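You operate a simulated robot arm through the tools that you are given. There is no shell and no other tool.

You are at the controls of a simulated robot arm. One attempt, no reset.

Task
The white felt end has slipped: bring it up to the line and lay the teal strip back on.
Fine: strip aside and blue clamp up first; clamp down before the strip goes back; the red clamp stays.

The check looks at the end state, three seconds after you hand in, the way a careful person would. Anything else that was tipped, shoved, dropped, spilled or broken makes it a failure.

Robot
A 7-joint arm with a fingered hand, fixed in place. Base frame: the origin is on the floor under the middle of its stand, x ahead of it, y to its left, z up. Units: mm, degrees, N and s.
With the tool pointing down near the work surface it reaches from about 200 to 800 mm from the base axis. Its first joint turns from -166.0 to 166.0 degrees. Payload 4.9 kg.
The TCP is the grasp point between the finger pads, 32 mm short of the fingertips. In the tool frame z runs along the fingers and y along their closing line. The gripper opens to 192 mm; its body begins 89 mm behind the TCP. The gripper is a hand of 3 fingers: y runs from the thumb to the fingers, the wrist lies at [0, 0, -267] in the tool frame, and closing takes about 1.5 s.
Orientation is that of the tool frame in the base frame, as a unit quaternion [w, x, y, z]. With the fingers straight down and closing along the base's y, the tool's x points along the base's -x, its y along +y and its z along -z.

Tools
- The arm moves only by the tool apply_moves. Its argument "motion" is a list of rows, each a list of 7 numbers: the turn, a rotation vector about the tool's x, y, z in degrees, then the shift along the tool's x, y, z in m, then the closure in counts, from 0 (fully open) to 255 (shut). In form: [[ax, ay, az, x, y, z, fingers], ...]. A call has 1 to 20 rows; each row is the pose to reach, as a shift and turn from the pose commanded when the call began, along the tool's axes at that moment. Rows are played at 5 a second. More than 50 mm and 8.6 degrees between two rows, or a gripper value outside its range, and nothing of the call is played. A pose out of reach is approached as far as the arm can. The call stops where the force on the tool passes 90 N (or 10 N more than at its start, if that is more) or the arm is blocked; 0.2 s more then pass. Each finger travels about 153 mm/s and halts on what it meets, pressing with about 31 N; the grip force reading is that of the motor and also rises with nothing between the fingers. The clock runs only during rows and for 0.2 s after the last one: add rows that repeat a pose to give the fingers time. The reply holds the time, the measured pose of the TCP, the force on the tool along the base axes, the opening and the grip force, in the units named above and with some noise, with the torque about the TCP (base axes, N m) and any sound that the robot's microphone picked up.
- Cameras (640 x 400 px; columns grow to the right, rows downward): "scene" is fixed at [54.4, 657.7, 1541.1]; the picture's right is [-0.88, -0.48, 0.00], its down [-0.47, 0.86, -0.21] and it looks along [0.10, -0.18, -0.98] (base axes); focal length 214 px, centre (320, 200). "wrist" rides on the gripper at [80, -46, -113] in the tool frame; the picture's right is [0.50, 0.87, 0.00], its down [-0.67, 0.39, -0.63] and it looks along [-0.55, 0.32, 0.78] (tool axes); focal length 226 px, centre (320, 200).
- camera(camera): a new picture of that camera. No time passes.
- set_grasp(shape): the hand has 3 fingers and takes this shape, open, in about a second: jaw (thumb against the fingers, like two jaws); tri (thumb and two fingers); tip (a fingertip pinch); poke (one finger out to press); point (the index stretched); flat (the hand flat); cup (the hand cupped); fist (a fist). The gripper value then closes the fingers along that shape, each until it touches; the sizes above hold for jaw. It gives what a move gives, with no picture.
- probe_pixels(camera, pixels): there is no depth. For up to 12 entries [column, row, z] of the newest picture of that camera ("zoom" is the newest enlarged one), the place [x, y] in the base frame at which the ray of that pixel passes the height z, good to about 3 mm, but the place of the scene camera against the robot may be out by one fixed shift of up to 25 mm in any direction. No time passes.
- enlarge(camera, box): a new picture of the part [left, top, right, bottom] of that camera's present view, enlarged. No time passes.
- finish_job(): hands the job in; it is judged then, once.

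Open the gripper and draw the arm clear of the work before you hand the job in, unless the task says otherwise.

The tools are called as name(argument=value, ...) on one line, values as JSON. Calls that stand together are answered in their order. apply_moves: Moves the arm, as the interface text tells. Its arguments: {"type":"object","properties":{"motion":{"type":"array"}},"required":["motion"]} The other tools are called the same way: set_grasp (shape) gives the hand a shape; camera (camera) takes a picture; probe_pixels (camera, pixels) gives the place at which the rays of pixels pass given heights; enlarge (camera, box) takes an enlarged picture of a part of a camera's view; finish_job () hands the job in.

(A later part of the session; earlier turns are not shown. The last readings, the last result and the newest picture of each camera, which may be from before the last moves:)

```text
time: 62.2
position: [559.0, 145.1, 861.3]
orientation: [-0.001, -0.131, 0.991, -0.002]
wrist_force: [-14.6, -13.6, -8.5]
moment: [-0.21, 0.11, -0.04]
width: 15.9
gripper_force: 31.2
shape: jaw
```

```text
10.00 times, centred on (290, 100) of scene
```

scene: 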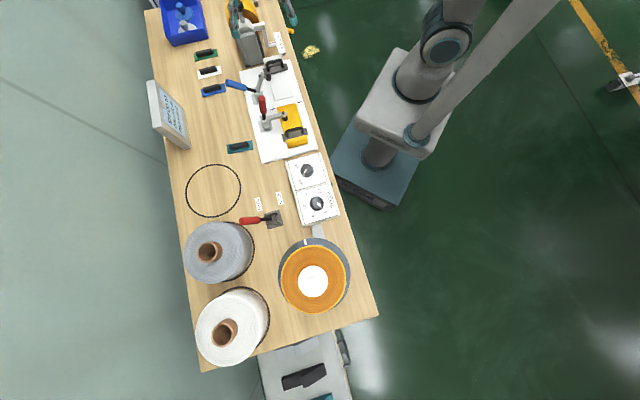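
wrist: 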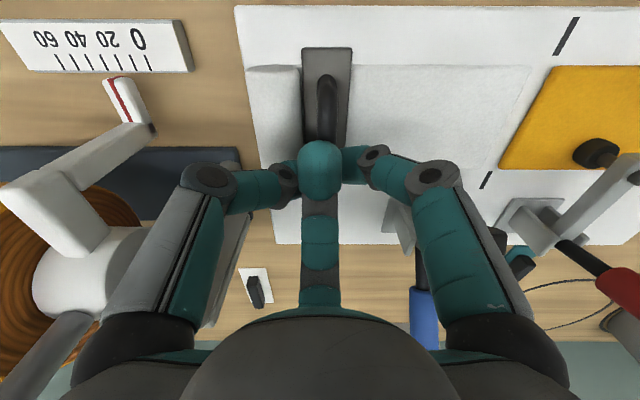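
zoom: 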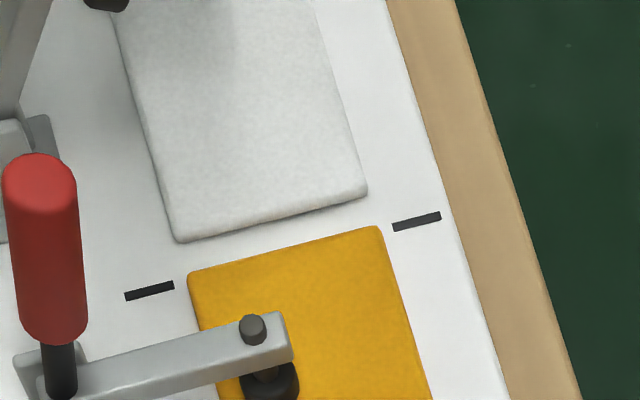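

The remaining gap looks like about 14 mm. I probe the white edge, yellow edge and line marks in the wrist view to get it accurately.

probe_pixels(camera="wrist", pixels=[[531.8, 67.1, 803], [482.1, 166.6, 803], [510.5, 112, 803], [552.2, 68, 803], [500.1, 164.2, 803], [527.1, 112.1, 803], [566, 36.3, 799], [485.9, 179.9, 799]])

probe_pixels(camera="zoom", pixels=[[200, 236, 803], [350, 196, 803], [280, 214, 803], [205, 269, 803], [365, 231, 803], [280, 251, 803], [149, 291, 799], [416, 221, 799]])

```text
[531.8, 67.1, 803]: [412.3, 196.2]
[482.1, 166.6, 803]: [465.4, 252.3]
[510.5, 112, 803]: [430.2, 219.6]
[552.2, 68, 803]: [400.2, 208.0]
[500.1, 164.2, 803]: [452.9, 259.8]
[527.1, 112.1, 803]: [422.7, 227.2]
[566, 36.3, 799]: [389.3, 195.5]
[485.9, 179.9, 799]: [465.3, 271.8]
```

```text
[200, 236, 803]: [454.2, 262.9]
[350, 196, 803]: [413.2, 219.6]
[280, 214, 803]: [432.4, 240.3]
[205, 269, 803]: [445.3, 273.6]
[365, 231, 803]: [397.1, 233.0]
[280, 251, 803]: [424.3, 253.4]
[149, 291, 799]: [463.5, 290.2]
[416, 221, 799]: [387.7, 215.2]
```

Both cameras agree on about 14 mm left to the line. I slide 11 mm more and measure again.

apply_moves(motion=[[0, 0, 0, 0.0011, 0.0019, 0, 205], [0, 0, 0, 0.0022, 0.0038, 0, 205], [0, 0, 0, 0.0033, 0.0057, 0, 205], [0, 0, 0, 0.0044, 0.0076, 0, 205], [0, 0, 0, 0.0055, 0.0095, 0, 205], [0, 0, 0, 0.0055, 0.0095, 0, 205]])

enlarge(camera="scene", box=[260, 80, 320, 120])

enlarge(camera="wrist", box=[430, 10, 590, 200])

```text
time: 63.6
position: [550.7, 153.1, 861.7]
orientation: [0.0, -0.132, 0.991, -0.002]
wrist_force: [-10.2, -10.1, -2.5]
moment: [-0.2, 0.16, 0.05]
width: 15.1
gripper_force: 31.1
shape: jaw
```

```text
10.00 times, centred on (290, 100) of scene
```

zoom: 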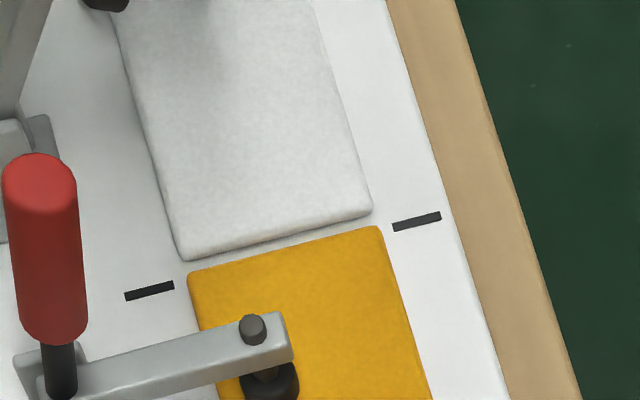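

```text
2.11 times, centred on (510, 105) of wrist
```

zoom: 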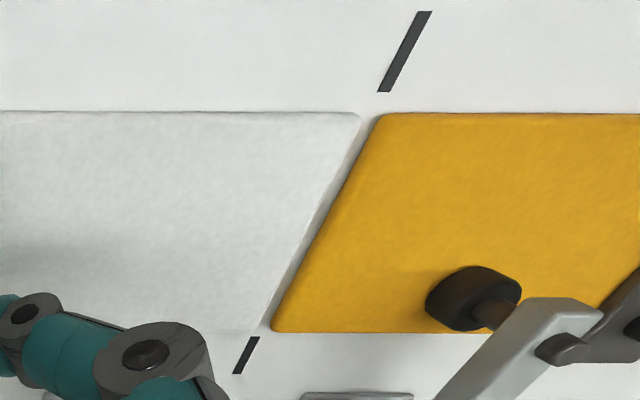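

The gap has closed to a few millimetres. I probe both edges and the marks again in the wrist view.

probe_pixels(camera="zoom", pixels=[[360, 118, 803], [312, 220, 803], [262, 325, 803], [380, 118, 803], [327, 220, 803], [275, 325, 803], [404, 52, 799], [246, 355, 799]])

probe_pixels(camera="scene", pixels=[[277.7, 105.6, 803], [294.2, 101.3, 803], [286, 103.6, 803], [278.5, 106.9, 803], [294.5, 103.1, 803], [286, 105.1, 803], [272.9, 109.1, 799], [299.6, 102.1, 799]])

```text
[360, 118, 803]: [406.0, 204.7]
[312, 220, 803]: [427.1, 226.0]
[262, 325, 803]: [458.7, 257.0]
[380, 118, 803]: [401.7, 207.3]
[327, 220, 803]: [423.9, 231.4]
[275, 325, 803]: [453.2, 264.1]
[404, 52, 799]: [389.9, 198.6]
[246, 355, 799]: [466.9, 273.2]
```

```text
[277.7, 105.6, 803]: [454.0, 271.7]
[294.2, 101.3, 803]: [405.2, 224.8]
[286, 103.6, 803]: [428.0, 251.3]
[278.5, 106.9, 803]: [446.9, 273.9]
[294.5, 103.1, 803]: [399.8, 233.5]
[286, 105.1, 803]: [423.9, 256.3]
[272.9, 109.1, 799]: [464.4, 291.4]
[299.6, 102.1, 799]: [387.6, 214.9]
```

About 6 mm remain. I slide 5 mm more.

apply_moves(motion=[[0, 0, 0, 0.0008, 0.0014, 0, 205], [0, 0, 0, 0.0016, 0.0028, 0, 205], [0, 0, 0, 0.0025, 0.0043, 0, 205], [0, 0, 0, 0.0025, 0.0043, 0, 205]])

enlarge(camera="scene", box=[260, 80, 320, 120])

enlarge(camera="wrist", box=[430, 10, 590, 200])

```text
time: 64.6
position: [547.9, 156.9, 862.7]
orientation: [0.0, -0.132, 0.991, -0.001]
wrist_force: [-8.4, -9.9, -1.7]
moment: [-0.19, 0.18, 0.06]
width: 15.5
gripper_force: 31.2
shape: jaw
```

```text
10.00 times, centred on (290, 100) of scene
```

zoom: 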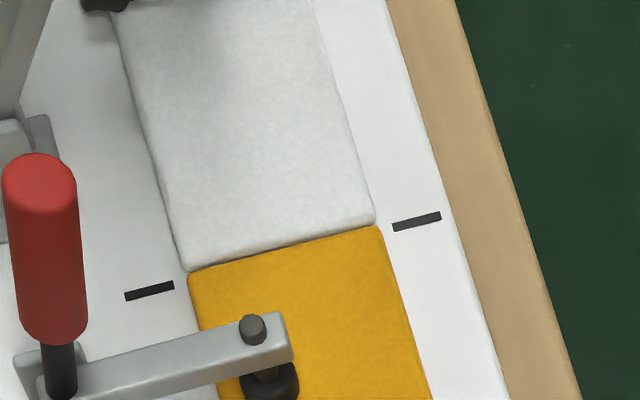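

```text
2.11 times, centred on (510, 105) of wrist
```

zoom: 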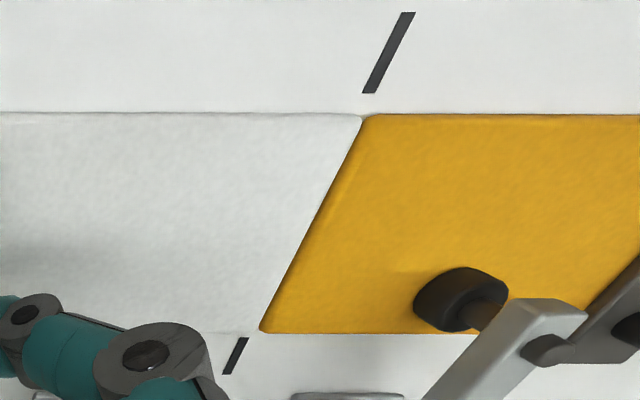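

The white end now meets the yellow end along the line, edges parallel, and the yellow has not moved. I magnify the joint once more to judge the last fraction.

enlarge(camera="scene", box=[272, 96, 304, 114])

enlarge(camera="wrist", box=[470, 40, 550, 190])

```text
16.00 times, centred on (288, 105) of scene
```

zoom: 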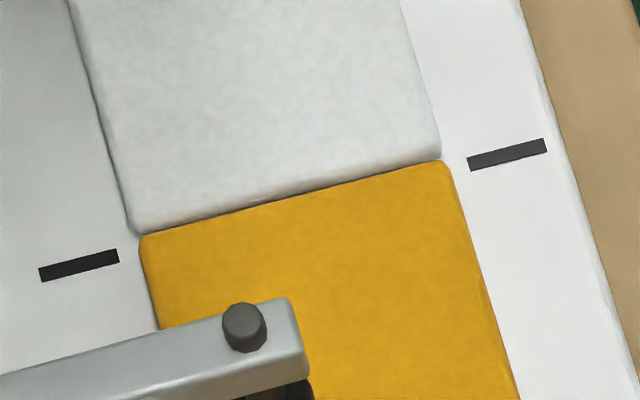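

```text
2.67 times, centred on (510, 115) of wrist
```

zoom: 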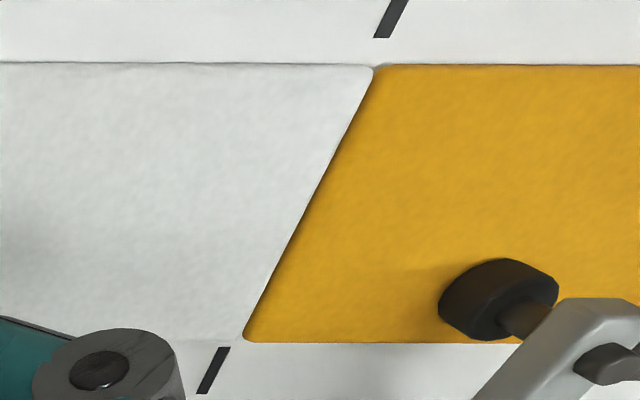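

The joint is closed with the edges on the line. I release the handle slowly without moving the hand and check that the felt stays.

apply_moves(motion=[[0, 0, 0, 0, 0, 0, 200], [0, 0, 0, 0, 0, 0, 190], [0, 0, 0, 0, 0, 0, 175], [0, 0, 0, 0, 0, 0, 155], [0, 0, 0, 0, 0, 0, 135], [0, 0, 0, 0, 0, 0, 112], [0, 0, 0, 0, 0, 0, 112]])

camera(camera="wrist")

enlarge(camera="scene", box=[272, 96, 304, 114])

```text
time: 66.2
position: [548.0, 156.3, 861.9]
orientation: [0.0, -0.132, 0.991, -0.001]
wrist_force: [0.5, 0.7, 1.2]
moment: [0.0, 0.01, 0.0]
width: 106.8
gripper_force: 0.0
shape: jaw
```

```text
taken
```

wrist: 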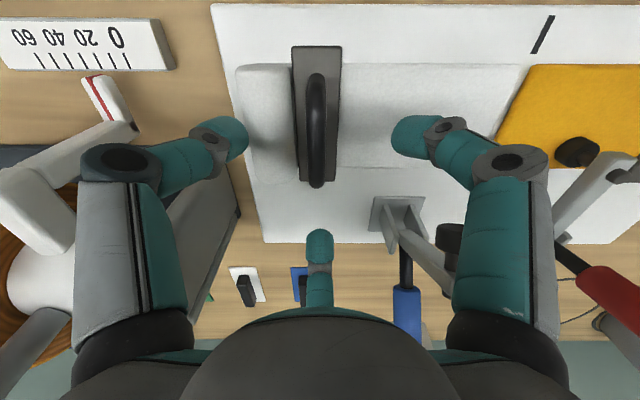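

```text
16.00 times, centred on (288, 105) of scene
```

zoom: 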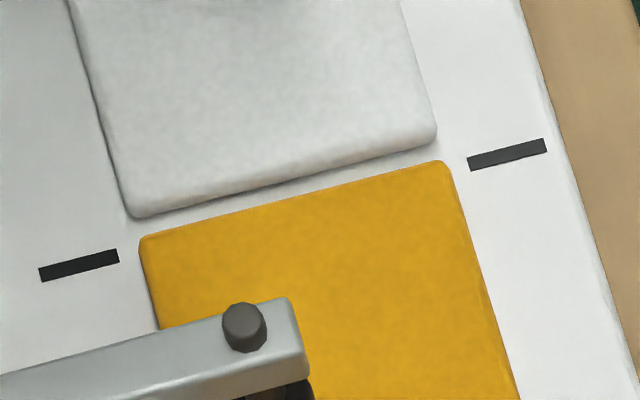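

On release the felt was dragged back about 5 mm, most likely by the thumb brushing over the felt roll. I will instead push from behind: raise 4 mm to clear the roll, half-close so the thumb stands behind the handle, and check first.

apply_moves(motion=[[0, 0, 0, 0, 0, -0.002, 112], [0, 0, 0, 0, 0, -0.004, 112], [0, 0, 0, 0, 0, -0.004, 135], [0, 0, 0, 0, 0, -0.004, 155], [0, 0, 0, 0, 0, -0.004, 175], [0, 0, 0, 0, 0, -0.004, 175]])

camera(camera="wrist")

enlarge(camera="scene", box=[272, 96, 304, 114])

```text
time: 67.6
position: [546.8, 155.6, 864.8]
orientation: [-0.001, -0.132, 0.991, -0.001]
wrist_force: [0.3, 1.1, 1.3]
moment: [-0.02, -0.01, 0.01]
width: 60.8
gripper_force: 0.1
shape: jaw
```

```text
taken
```

wrist: 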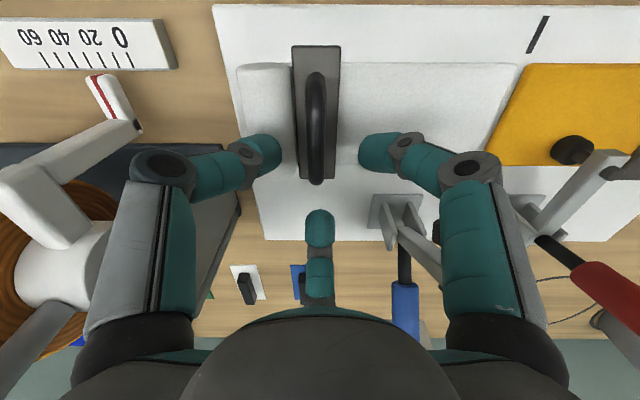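

```text
16.00 times, centred on (288, 105) of scene
```

zoom: 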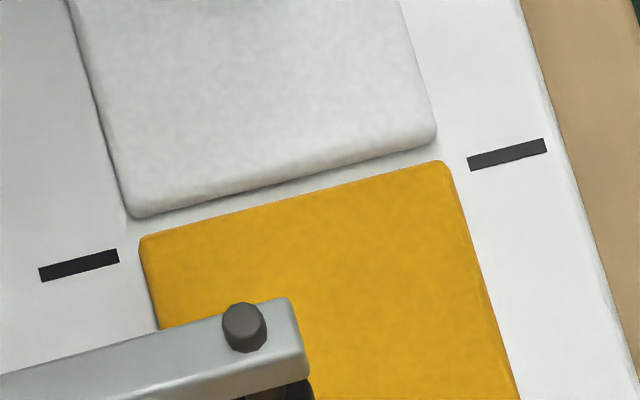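

The felt did not move this time and the thumb stands free behind the handle at (268,155). I advance 14 mm toward the line to near contact.

apply_moves(motion=[[0, 0, 0, 0.0023, 0.004, 0, 175], [0, 0, 0, 0.0047, 0.0081, 0, 175], [0, 0, 0, 0.007, 0.0121, 0, 175], [0, 0, 0, 0.007, 0.0121, 0, 175]])

camera(camera="wrist")

enlarge(camera="scene", box=[272, 96, 304, 114])

```text
time: 68.6
position: [538.7, 166.2, 864.9]
orientation: [0.0, -0.133, 0.991, -0.001]
wrist_force: [-0.4, 0.5, 0.4]
moment: [-0.01, -0.01, -0.01]
width: 60.9
gripper_force: 0.1
shape: jaw
```

```text
taken
```

wrist: 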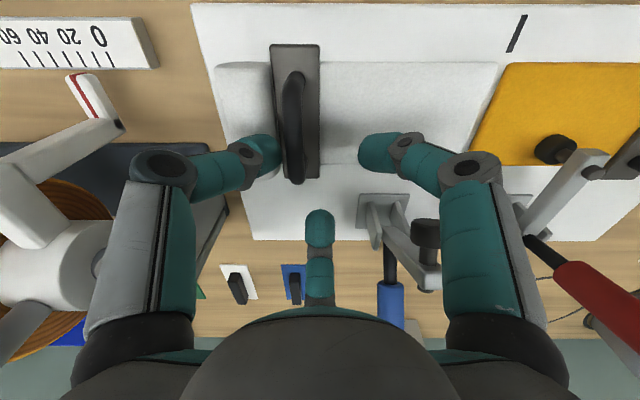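

```text
16.00 times, centred on (288, 105) of scene
```

zoom: 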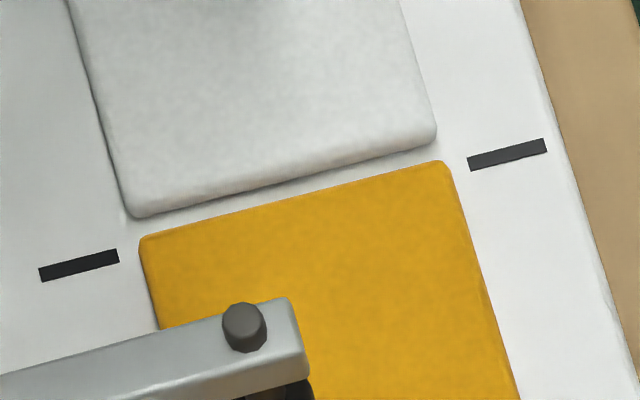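

The thumb is almost on the handle. I push 5 mm in small steps and read the force and the gap.

apply_moves(motion=[[0, 0, 0, 0.0008, 0.0014, 0, 175], [0, 0, 0, 0.0016, 0.0028, 0, 175], [0, 0, 0, 0.0025, 0.0043, 0, 175], [0, 0, 0, 0.0025, 0.0043, 0, 175]])

enlarge(camera="scene", box=[272, 96, 304, 114])

enlarge(camera="wrist", box=[190, 20, 430, 250])

```text
time: 69.6
position: [534.8, 169.9, 865.3]
orientation: [0.0, -0.132, 0.991, -0.002]
wrist_force: [0.0, 0.4, 0.8]
moment: [0.0, -0.01, 0.0]
width: 60.9
gripper_force: 0.1
shape: jaw
```

```text
16.00 times, centred on (288, 105) of scene
```

zoom: 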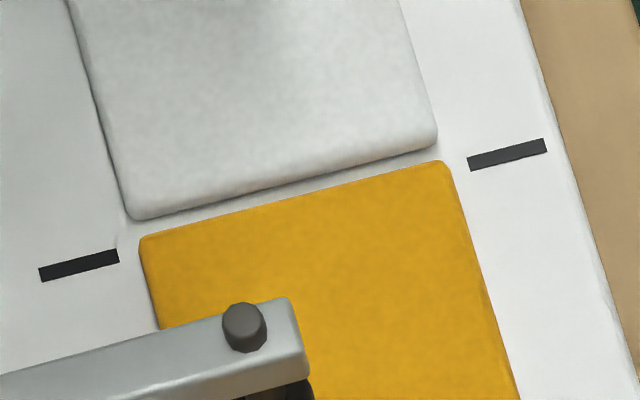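

```text
1.74 times, centred on (310, 135) of wrist
```

zoom: 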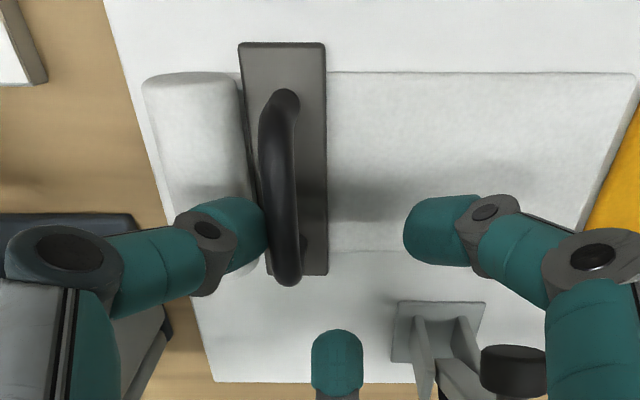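

Contact is just made and the felt moved about 1 mm with almost no force. I push 3 mm more.

apply_moves(motion=[[0, 0, 0, 0.0005, 0.0009, 0, 175], [0, 0, 0, 0.001, 0.0017, 0, 175], [0, 0, 0, 0.0015, 0.0026, 0, 175], [0, 0, 0, 0.0015, 0.0026, 0, 175]])

enlarge(camera="scene", box=[272, 96, 304, 114])

```text
time: 70.6
position: [532.3, 171.4, 865.5]
orientation: [0.0, -0.132, 0.991, -0.001]
wrist_force: [1.8, 0.0, 0.1]
moment: [-0.02, 0.01, 0.03]
width: 60.7
gripper_force: 0.0
shape: jaw
```

```text
16.00 times, centred on (288, 105) of scene
```

zoom: 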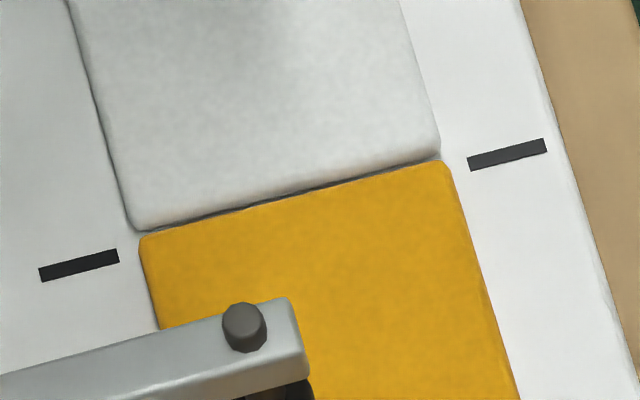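

About 1 mm remains at the joint. I push 1 mm more.

apply_moves(motion=[[0, 0, 0, 0.0003, 0.0005, 0, 175], [0, 0, 0, 0.0006, 0.001, 0, 175], [0, 0, 0, 0.0006, 0.001, 0, 175]])

enlarge(camera="scene", box=[272, 96, 304, 114])

enlarge(camera="wrist", box=[410, 10, 550, 200])

```text
time: 71.4
position: [532.7, 172.0, 865.4]
orientation: [-0.001, -0.131, 0.991, -0.002]
wrist_force: [1.0, 0.0, 0.1]
moment: [-0.05, 0.01, 0.02]
width: 60.8
gripper_force: 0.0
shape: jaw
```

```text
16.00 times, centred on (288, 105) of scene
```

zoom: 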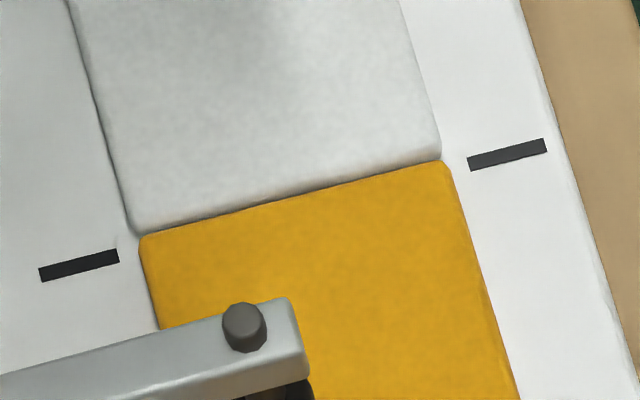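

```text
2.11 times, centred on (480, 105) of wrist
```

zoom: 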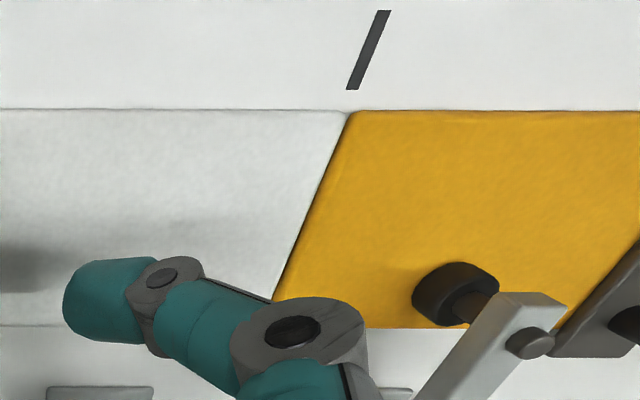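

The ends meet again, edges on the line. I back the thumb off 8 mm, then rise straight up, and check that the felt stayed.

apply_moves(motion=[[0, 0, 0, -0.0015, -0.0026, 0, 175], [0, 0, 0, -0.004, -0.0069, 0, 175], [0, 0, 0, -0.004, -0.0069, -0.01, 175], [0, 0, 0, -0.004, -0.0069, -0.03, 175], [0, 0, 0, -0.004, -0.0069, -0.06, 175], [0, 0, 0, -0.004, -0.0069, -0.095, 175], [0, 0, 0, -0.004, -0.0069, -0.13, 175], [0, 0, 0, -0.004, -0.0069, -0.165, 175], [0, 0, 0, -0.004, -0.0069, -0.165, 175]])

camera(camera="wrist")

enlarge(camera="scene", box=[272, 96, 304, 114])

```text
time: 73.4
position: [537.3, 166.6, 1032.4]
orientation: [0.0, -0.133, 0.991, -0.002]
wrist_force: [0.0, -0.1, 0.1]
moment: [-0.02, 0.01, -0.02]
width: 60.7
gripper_force: 0.0
shape: jaw
```

```text
taken
```

wrist: 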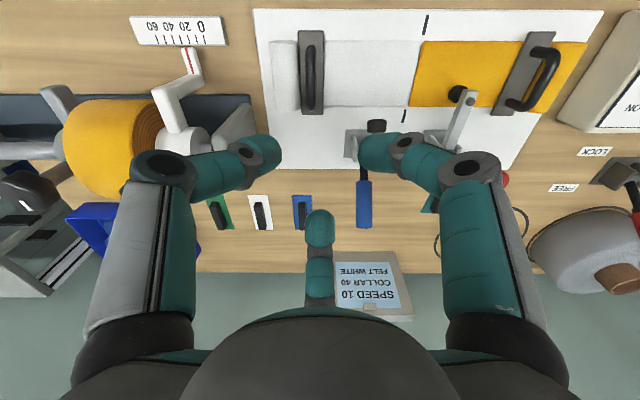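

```text
16.00 times, centred on (288, 105) of scene
```

zoom: 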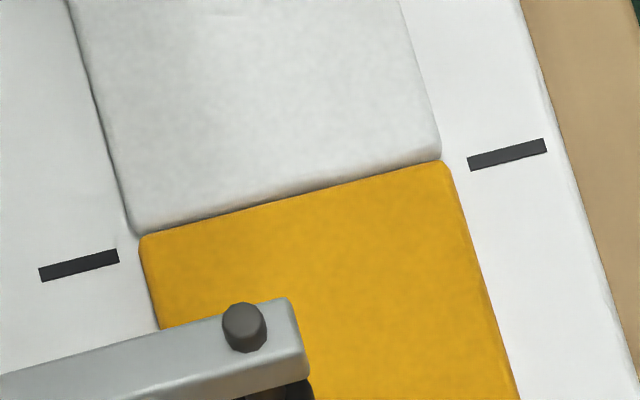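

The felt stays butted on the line. Now the blue clamp must come down: I go above its open wedge (about (547, 269)) with the thumb on the far side of the raised arm and take the poke shape there.

apply_moves(motion=[[0, 0, 7.5, -0.0045, 0.012, 0, 175], [0, 0, 15, -0.0091, 0.024, 0, 175], [0, 0, 22.5, -0.0136, 0.036, 0, 175], [0, 0, 30, -0.0182, 0.048, 0, 175], [0, 0, 37.5, -0.0227, 0.06, 0, 175], [0, 0, 45, -0.0272, 0.072, 0, 175], [0, 0, 52.5, -0.0318, 0.084, 0, 175], [0, 0, 60, -0.0363, 0.0959, 0, 175], [0, 0, 60, -0.0363, 0.0959, 0, 175]])

set_grasp(shape="poke")

camera(camera="wrist")

enlarge(camera="scene", box=[205, 40, 325, 120])

```text
time: 75.4
position: [547.3, 271.5, 1031.1]
orientation: [0.0, 0.382, 0.924, -0.001]
wrist_force: [-0.4, 0.1, 0.3]
moment: [0.0, -0.01, -0.03]
width: 60.5
gripper_force: 0.0
shape: jaw
```

```text
time: 76.3
position: [547.0, 270.1, 1031.9]
orientation: [0.001, 0.382, 0.924, -0.002]
wrist_force: [0.0, -0.9, -0.1]
moment: [0.01, -0.02, 0.03]
width: 0.0
gripper_force: 0.1
shape: poke
```

```text
taken
```

wrist: 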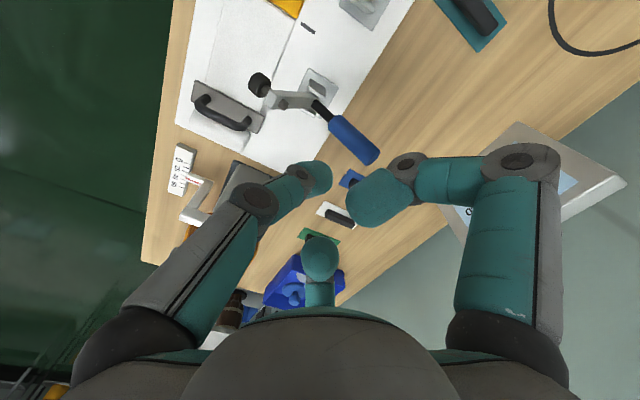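

```text
5.00 times, centred on (265, 80) of scene
```

zoom: 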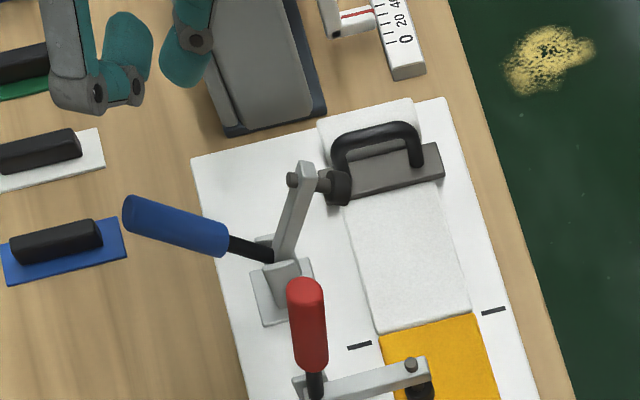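

The wedge geometry checks out: arm end at about e = 524, z = 912, handle reaching back to e = 657, thumb above the gap. I descend to z = 924 between them.

apply_moves(motion=[[0, 0, 0, 0, 0, 0.035, 0], [0, 0, 0, 0, 0, 0.07, 0], [0, 0, 0, 0, 0, 0.095, 0], [0, 0, 0, 0, 0, 0.108, 0], [0, 0, 0, 0, 0, 0.108, 0]])

camera(camera="wrist")

enlarge(camera="scene", box=[205, 40, 325, 120])

```text
time: 77.5
position: [548.0, 269.5, 922.7]
orientation: [0.0, 0.381, 0.924, -0.001]
wrist_force: [-0.1, -0.1, 0.2]
moment: [0.0, 0.02, 0.01]
width: 0.1
gripper_force: 0.1
shape: poke
```

```text
taken
```

wrist: 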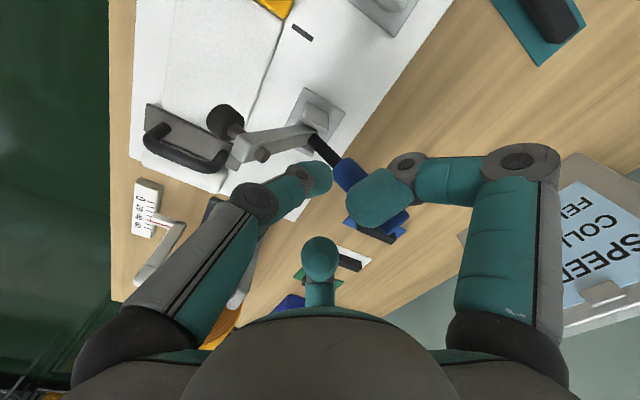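

```text
5.00 times, centred on (265, 80) of scene
```

zoom: 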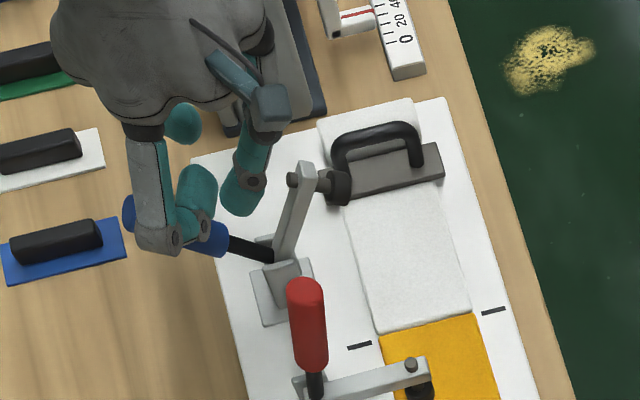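

The thumb sits in the wedge between the blue handle and the raised arm. I push toward the robot until it turns the arm, first 30 mm, and read the force.

apply_moves(motion=[[0, 0, 0, 0, -0.007, 0, 0], [0, 0, 0, 0, -0.014, 0, 0], [0, 0, 0, 0, -0.019, 0.001, 0], [0, 0, 0, 0, -0.024, 0.002, 0], [0, 0, 0, 0, -0.029, 0.004, 0], [0, 0, 0, 0, -0.029, 0.004, 0]])

camera(camera="wrist")

enlarge(camera="scene", box=[205, 40, 325, 120])

```text
time: 78.9
position: [526.9, 248.6, 919.0]
orientation: [0.002, 0.381, 0.925, -0.001]
wrist_force: [0.5, 3.0, 2.2]
moment: [-0.04, 0.04, 0.0]
width: 0.1
gripper_force: 0.0
shape: poke
```

```text
taken
```

wrist: 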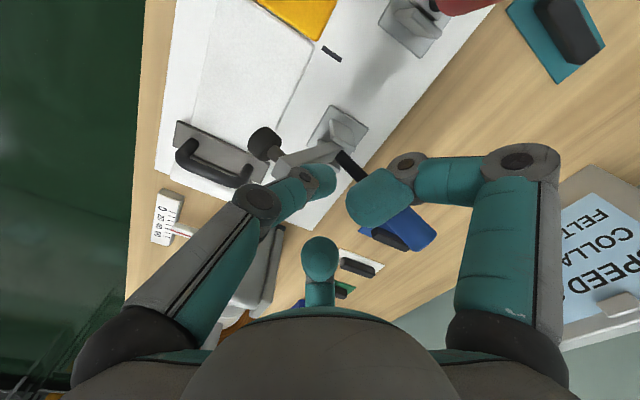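

```text
5.00 times, centred on (265, 80) of scene
```

zoom: 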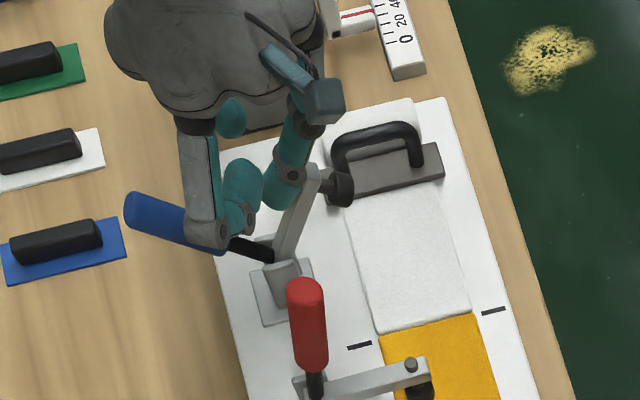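

Contact is made (about 3 N) and the arm starts to move. I keep pushing along the arc, toward the robot and down.

apply_moves(motion=[[0, 0, 0, 0, -0.006, 0.003, 0], [0, 0, 0, 0, -0.012, 0.006, 0], [0, 0, 0, 0, -0.017, 0.01, 0], [0, 0, 0, 0, -0.021, 0.014, 0], [0, 0, 0, 0, -0.021, 0.014, 0]])

camera(camera="wrist")

enlarge(camera="scene", box=[205, 40, 325, 120])

```text
time: 80.1
position: [510.9, 232.9, 904.3]
orientation: [0.0, 0.381, 0.924, -0.002]
wrist_force: [-0.1, 0.4, 0.0]
moment: [0.04, -0.04, -0.01]
width: 0.1
gripper_force: 0.0
shape: poke
```

```text
taken
```

wrist: 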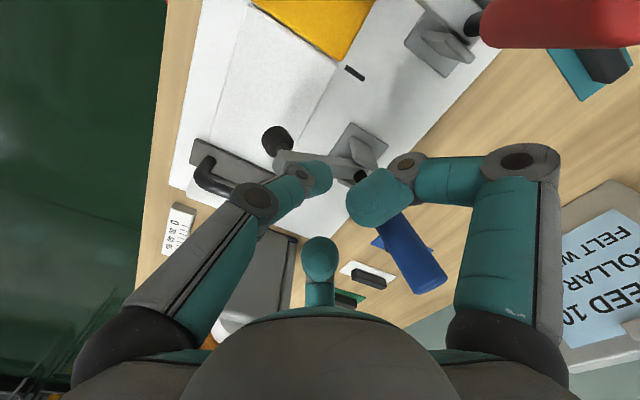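

```text
5.00 times, centred on (265, 80) of scene
```

zoom: 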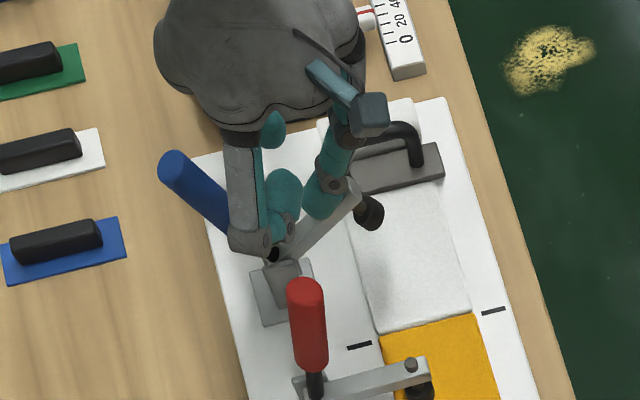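

The arm is coming down and the handle is rising between the curled fingers without touching them. I continue the arc, then press the arm down onto the felt.

apply_moves(motion=[[0, 0, 0, 0, -0.004, 0.004, 0], [0, 0, 0, 0, -0.008, 0.008, 0], [0, 0, 0, 0, -0.011, 0.013, 0], [0, 0, 0, 0, -0.014, 0.018, 0], [0, 0, 0, 0, -0.014, 0.018, 0]])

camera(camera="wrist")

enlarge(camera="scene", box=[205, 40, 325, 120])

```text
time: 81.3
position: [502.1, 224.1, 887.8]
orientation: [0.001, 0.381, 0.925, 0.0]
wrist_force: [0.2, -0.2, -0.5]
moment: [0.0, -0.01, 0.02]
width: 0.0
gripper_force: 0.0
shape: poke
```

```text
taken
```

wrist: 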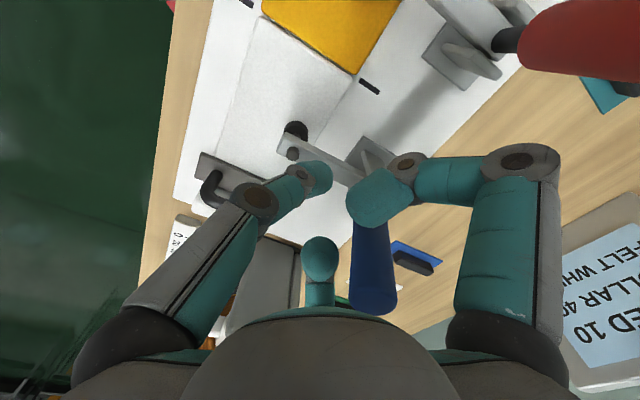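

```text
5.00 times, centred on (265, 80) of scene
```

zoom: 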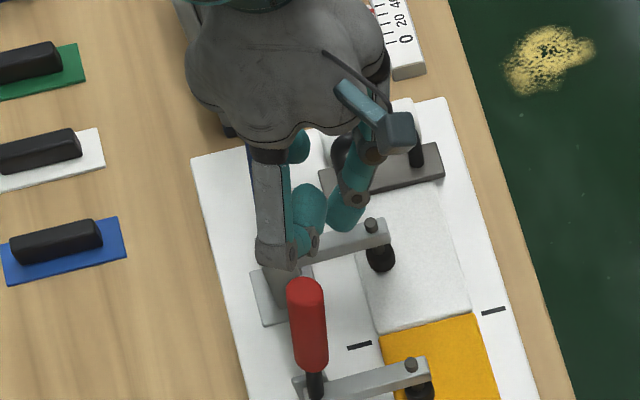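

The blue arm now lies parallel to the red one with its pad on the felt, and the force is zero, so it seems to have snapped shut. I press down on the arm lightly to confirm.

apply_moves(motion=[[0, 0, 0, 0, -0.001, 0.003, 0], [0, 0, 0, 0, -0.002, 0.006, 0], [0, 0, 0, 0, -0.002, 0.009, 0], [0, 0, 0, 0, -0.002, 0.011, 0], [0, 0, 0, 0, -0.002, 0.011, 0]])

enlarge(camera="scene", box=[235, 60, 315, 120])

```text
time: 82.5
position: [499.6, 223.5, 876.1]
orientation: [0.001, 0.381, 0.925, -0.001]
wrist_force: [-0.2, -1.3, -1.3]
moment: [-0.02, 0.0, -0.03]
width: 0.0
gripper_force: 0.0
shape: poke
```

```text
6.67 times, centred on (275, 90) of scene
```

zoom: 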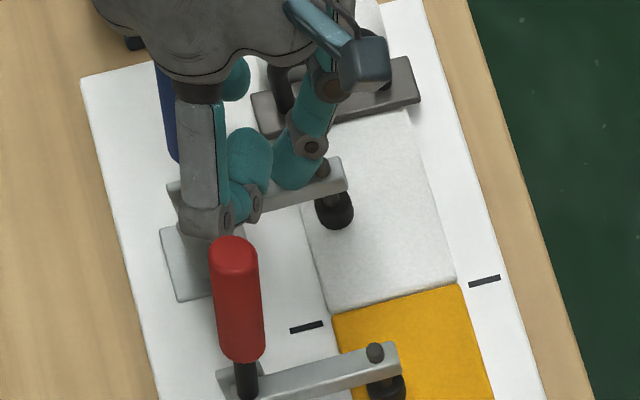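

No contact yet at z = 876. I lower 4 mm more in 1 mm steps.

apply_moves(motion=[[0, 0, 0, 0, 0, 0.001, 0], [0, 0, 0, 0, 0, 0.002, 0], [0, 0, 0, 0, 0, 0.003, 0], [0, 0, 0, 0, 0, 0.004, 0], [0, 0, 0, 0, 0, 0.004, 0]])

camera(camera="wrist")

```text
time: 83.7
position: [500.5, 221.9, 874.3]
orientation: [0.003, 0.381, 0.925, 0.001]
wrist_force: [-6.6, -7.6, 34.2]
moment: [-0.13, 0.17, 0.03]
width: 0.0
gripper_force: 0.1
shape: poke
```

```text
taken
```

wrist: 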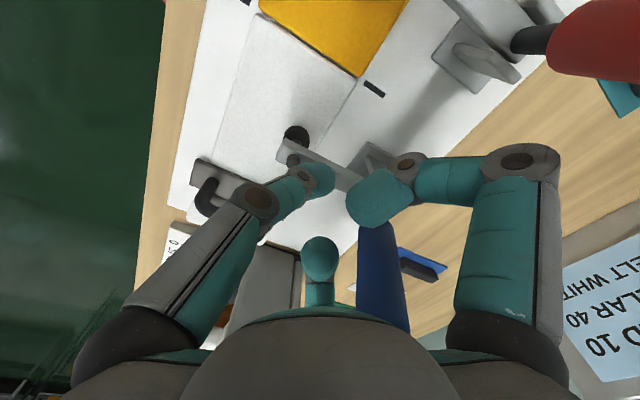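

The arm resists 34 N without moving, so the clamp is firmly down. I rise straight up and check the clamp and the felt joint.

apply_moves(motion=[[0, 0, 0, 0, 0, -0.008, 0], [0, 0, 0, 0, 0, -0.025, 0], [0, 0, 0, 0, 0, -0.05, 0], [0, 0, 0, 0, 0, -0.085, 0], [0, 0, 0, 0, 0, -0.12, 0], [0, 0, 0, 0, 0, -0.16, 0], [0, 0, 0, 0, 0, -0.16, 0]])

camera(camera="wrist")

enlarge(camera="scene", box=[225, 55, 325, 125])

enlarge(camera="scene", box=[272, 96, 304, 114])

```text
time: 85.3
position: [499.5, 222.4, 1029.1]
orientation: [0.001, 0.38, 0.925, -0.002]
wrist_force: [0.5, -0.4, 0.0]
moment: [-0.02, 0.0, -0.01]
width: 0.0
gripper_force: 0.1
shape: poke
```

```text
taken
```

wrist: 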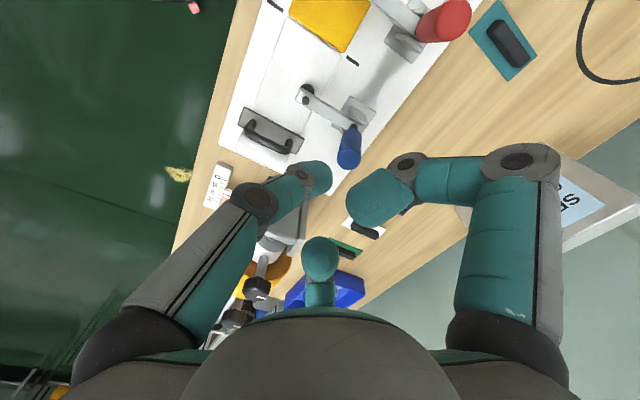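

```text
5.71 times, centred on (275, 90) of scene
```

zoom: 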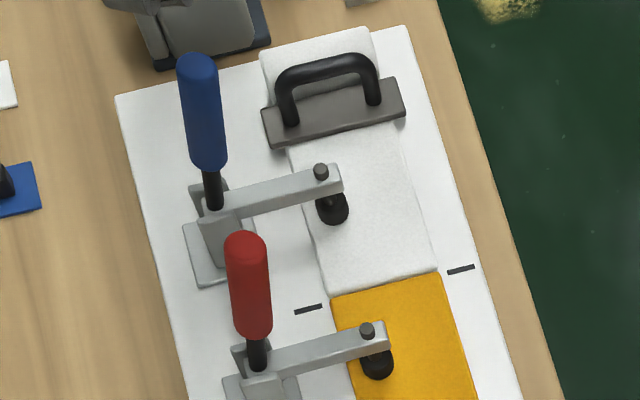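

```text
16.00 times, centred on (288, 105) of scene
```

zoom: 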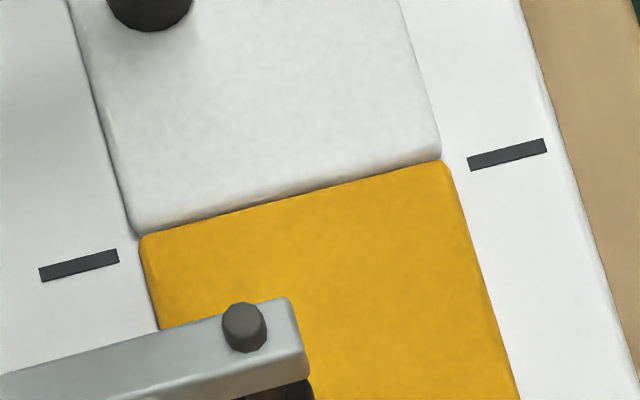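

The blue clamp is back down exactly like the red one, and the joint is still closed on the line. Now I go back over the strip on the wood (seen at (505,40)) with the same hand pose as when I released it.

apply_moves(motion=[[0, 0, -6.2, 0.0194, 0.023, 0, 0], [0, 0, -12.4, 0.0387, 0.046, 0, 0], [0, 0, -18.7, 0.0581, 0.0689, 0, 0], [0, 0, -24.9, 0.0774, 0.0919, 0, 0], [0, 0, -31.1, 0.0968, 0.1149, 0, 0], [0, 0, -37.3, 0.1161, 0.1379, 0, 0], [0, 0, -43.6, 0.1355, 0.1608, 0, 0], [0, 0, -49.8, 0.1548, 0.1838, 0, 0], [0, 0, -56, 0.1742, 0.2068, 0, 0], [0, 0, -56, 0.1742, 0.2068, 0, 0]])

set_grasp(shape="jaw")

apply_moves(motion=[[0, 0, 0, 0, 0, 0, 112], [0, 0, 0, 0, 0, 0, 112], [0, 0, 0, 0, 0, 0, 112], [0, 0, 0, 0, 0, 0, 112]])

camera(camera="wrist")

```text
time: 87.5
position: [521.7, 492.1, 1027.9]
orientation: [0.001, -0.098, 0.995, -0.001]
wrist_force: [-0.2, -0.8, -0.5]
moment: [0.02, 0.01, 0.0]
width: 0.0
gripper_force: 0.0
shape: poke
```

```text
time: 88.4
position: [520.7, 492.8, 1028.3]
orientation: [0.0, -0.097, 0.995, -0.002]
wrist_force: [-0.6, -1.2, -0.6]
moment: [0.0, 0.01, -0.01]
width: 192.0
gripper_force: 0.0
shape: jaw
```

```text
time: 89.4
position: [521.2, 492.2, 1028.8]
orientation: [0.0, -0.098, 0.995, -0.002]
wrist_force: [-0.3, 0.4, 0.0]
moment: [0.0, 0.02, -0.02]
width: 108.6
gripper_force: 0.1
shape: jaw
```

```text
taken
```

wrist: 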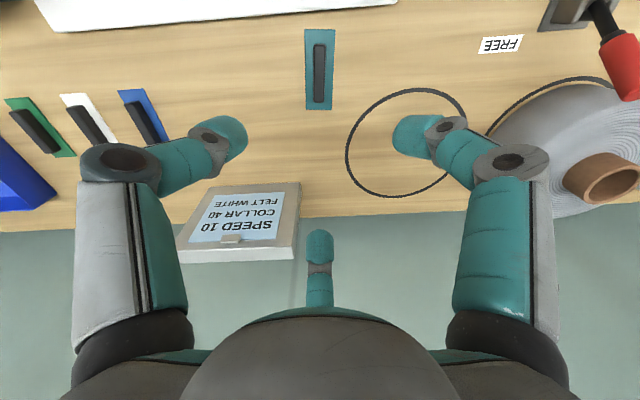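

The strip lies in line with the hand at (319,70). I enlarge it to check its angle and centre against the hand.

enlarge(camera="wrist", box=[270, 20, 370, 120])

```text
4.00 times, centred on (320, 70) of wrist
```

zoom: 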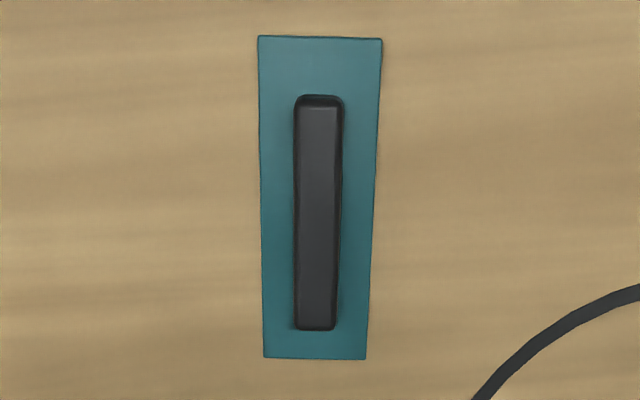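

The strip is within about 1 degree of the hand's axis. I descend to z = 830 first, then to the gripping height.

apply_moves(motion=[[0, 0, 0, 0, 0, 0.04, 112], [0, 0, 0, 0, 0, 0.08, 112], [0, 0, 0, 0, 0, 0.12, 112], [0, 0, 0, 0, 0, 0.155, 112], [0, 0, 0, 0, 0, 0.185, 112], [0, 0, 0, 0, 0, 0.199, 112], [0, 0, 0, 0, 0, 0.199, 112]])

enlarge(camera="wrist", box=[180, 40, 460, 260])

```text
time: 91.0
position: [522.0, 493.5, 831.7]
orientation: [0.001, -0.097, 0.995, -0.001]
wrist_force: [-0.3, 0.0, -0.7]
moment: [-0.01, -0.01, 0.0]
width: 108.4
gripper_force: 0.1
shape: jaw
```

```text
1.82 times, centred on (320, 150) of wrist
```

zoom: 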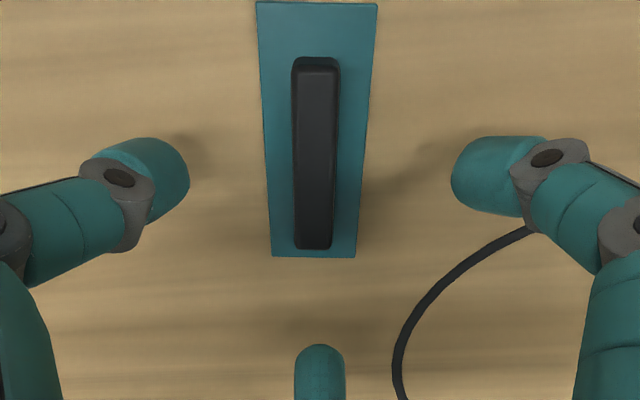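

Aligned. I lower to about z = 813.5 in small steps, checking for contact.

apply_moves(motion=[[0, 0, 0, 0, 0, 0.005, 112], [0, 0, 0, 0, 0, 0.01, 112], [0, 0, 0, 0, 0, 0.014, 112], [0, 0, 0, 0, 0, 0.016, 112], [0, 0, 0, 0, 0, 0.016, 112]])

```text
time: 92.2
position: [522.5, 491.8, 817.0]
orientation: [-0.001, -0.098, 0.995, -0.002]
wrist_force: [1.0, 0.0, 0.5]
moment: [-0.01, -0.03, 0.03]
width: 108.4
gripper_force: 0.0
shape: jaw
```

The reading is 817, with noise. I lower 2 mm more and read again.

apply_moves(motion=[[0, 0, 0, 0, 0, 0.001, 112], [0, 0, 0, 0, 0, 0.002, 112], [0, 0, 0, 0, 0, 0.002, 112]])

enlarge(camera="wrist", box=[180, 40, 460, 260])

```text
time: 93.0
position: [522.8, 493.7, 813.6]
orientation: [0.0, -0.098, 0.995, -0.002]
wrist_force: [-0.1, -0.2, -0.1]
moment: [0.02, 0.0, 0.0]
width: 108.5
gripper_force: 0.0
shape: jaw
```

```text
1.82 times, centred on (320, 150) of wrist
```

zoom: 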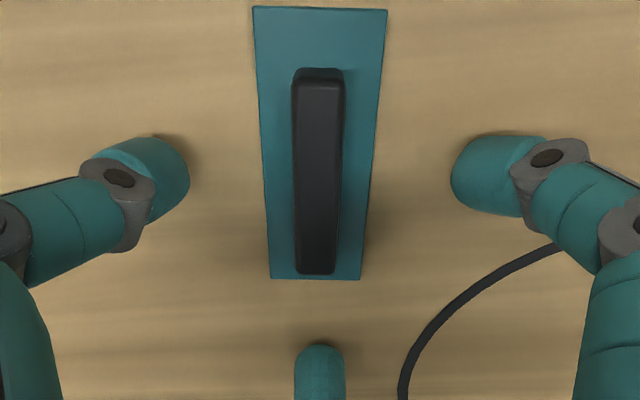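

In position with no contact. I close slowly on the handle.

apply_moves(motion=[[0, 0, 0, 0, 0, 0, 140], [0, 0, 0, 0, 0, 0, 165], [0, 0, 0, 0, 0, 0, 185], [0, 0, 0, 0, 0, 0, 200], [0, 0, 0, 0, 0, 0, 212], [0, 0, 0, 0, 0, 0, 222], [0, 0, 0, 0, 0, 0, 232], [0, 0, 0, 0, 0, 0, 245], [0, 0, 0, 0, 0, 0, 255], [0, 0, 0, 0, 0, 0, 255]])

enlarge(camera="wrist", box=[180, 40, 460, 260])

```text
time: 95.2
position: [522.8, 492.5, 814.8]
orientation: [0.001, -0.098, 0.995, 0.0]
wrist_force: [0.7, 0.2, 0.1]
moment: [-0.01, -0.06, 0.01]
width: 28.1
gripper_force: 30.8
shape: jaw
```

```text
1.82 times, centred on (320, 150) of wrist
```

zoom: 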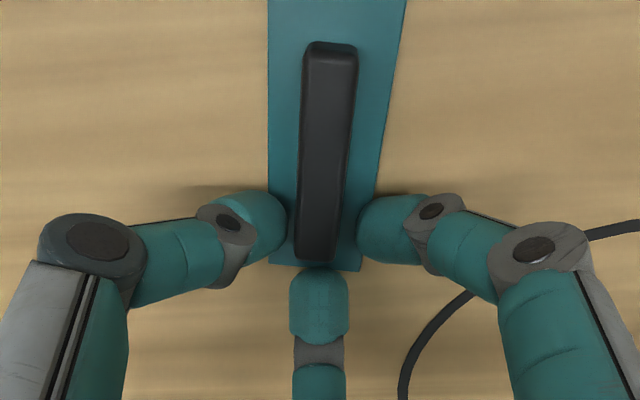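

The strip turned a few degrees as the far finger pushed it (handle top at (331,50), bottom at (316,255)), and the opening stopped at 28 mm, so this grip is not square. I open again, rise 3 mm and look.

apply_moves(motion=[[0, 0, 0, 0, 0, 0, 230], [0, 0, 0, 0, 0, 0, 200], [0, 0, 0, 0, 0, 0, 165], [0, 0, 0, 0, 0, 0, 130], [0, 0, 0, 0, 0, 0, 112], [0, 0, 0, 0, 0, -0.003, 112], [0, 0, 0, 0, 0, -0.003, 112]])

enlarge(camera="wrist", box=[180, 20, 460, 240])

```text
time: 96.8
position: [522.8, 492.8, 817.7]
orientation: [0.001, -0.097, 0.995, -0.002]
wrist_force: [0.3, 0.3, 0.7]
moment: [0.04, 0.0, -0.02]
width: 107.1
gripper_force: 0.1
shape: jaw
```

```text
1.82 times, centred on (320, 130) of wrist
```

zoom: 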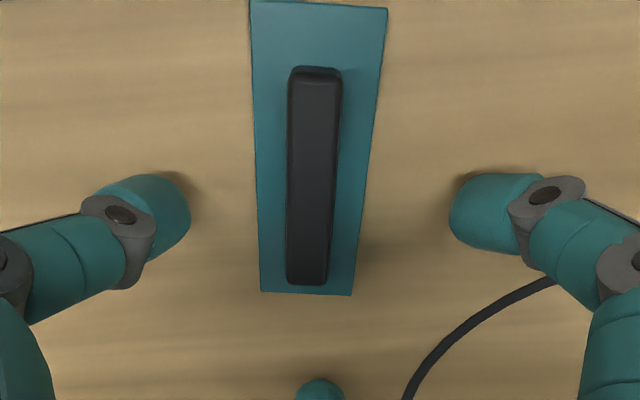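

The strip now sits about 3 degrees clockwise and 4 mm to the left of the hand's centre line. I re-align the hand to it (3 degrees, 13 mm back along the handle) and lower to the grip height.

apply_moves(motion=[[0, 0, 1, 0.003, -0.0034, 0, 112], [0, 0, 2, 0.006, -0.0069, 0, 112], [0, 0, 3, 0.0091, -0.0103, 0, 112], [0, 0, 3, 0.0091, -0.0103, 0.002, 112], [0, 0, 3, 0.0091, -0.0103, 0.0032, 112], [0, 0, 3, 0.0091, -0.0103, 0.0032, 112]])

enlarge(camera="wrist", box=[180, 20, 460, 240])

```text
time: 98.2
position: [516.5, 481.5, 813.8]
orientation: [0.001, -0.072, 0.997, 0.0]
wrist_force: [0.2, -0.1, 1.8]
moment: [0.04, 0.1, -0.02]
width: 107.1
gripper_force: 0.1
shape: jaw
```

```text
1.82 times, centred on (320, 130) of wrist
```

zoom: 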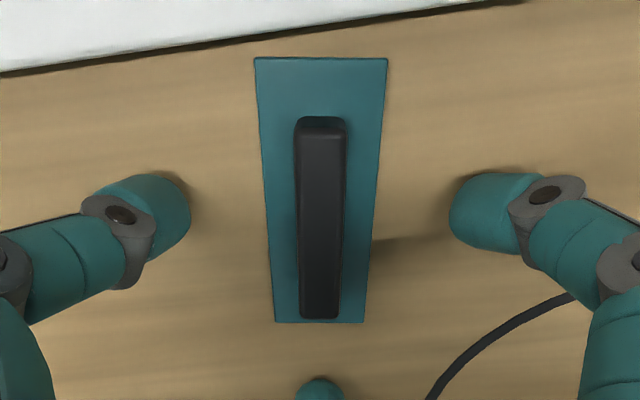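

Now the strip is square and centred under the hand (edges at columns 254-387 and 275-364). I close again slowly.

apply_moves(motion=[[0, 0, 0, 0, 0, 0, 140], [0, 0, 0, 0, 0, 0, 165], [0, 0, 0, 0, 0, 0, 185], [0, 0, 0, 0, 0, 0, 200], [0, 0, 0, 0, 0, 0, 208], [0, 0, 0, 0, 0, 0, 216], [0, 0, 0, 0, 0, 0, 224], [0, 0, 0, 0, 0, 0, 232], [0, 0, 0, 0, 0, 0, 240], [0, 0, 0, 0, 0, 0, 255], [0, 0, 0, 0, 0, 0, 255]])

enlarge(camera="wrist", box=[180, 20, 460, 240])

```text
time: 100.6
position: [515.4, 480.5, 813.6]
orientation: [0.001, -0.072, 0.997, -0.001]
wrist_force: [1.9, 0.5, 0.5]
moment: [-0.02, -0.13, 0.0]
width: 31.8
gripper_force: 31.2
shape: jaw
```

```text
1.82 times, centred on (320, 130) of wrist
```

zoom: 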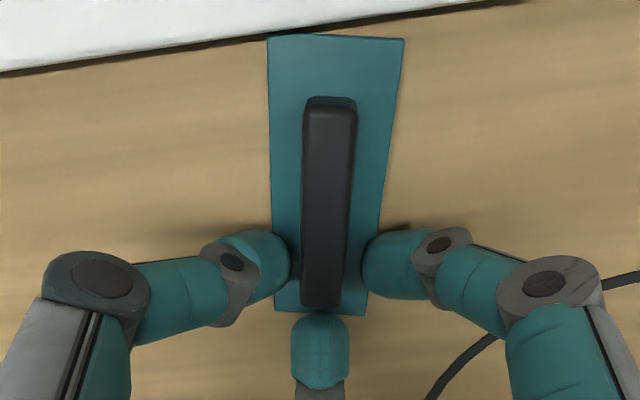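

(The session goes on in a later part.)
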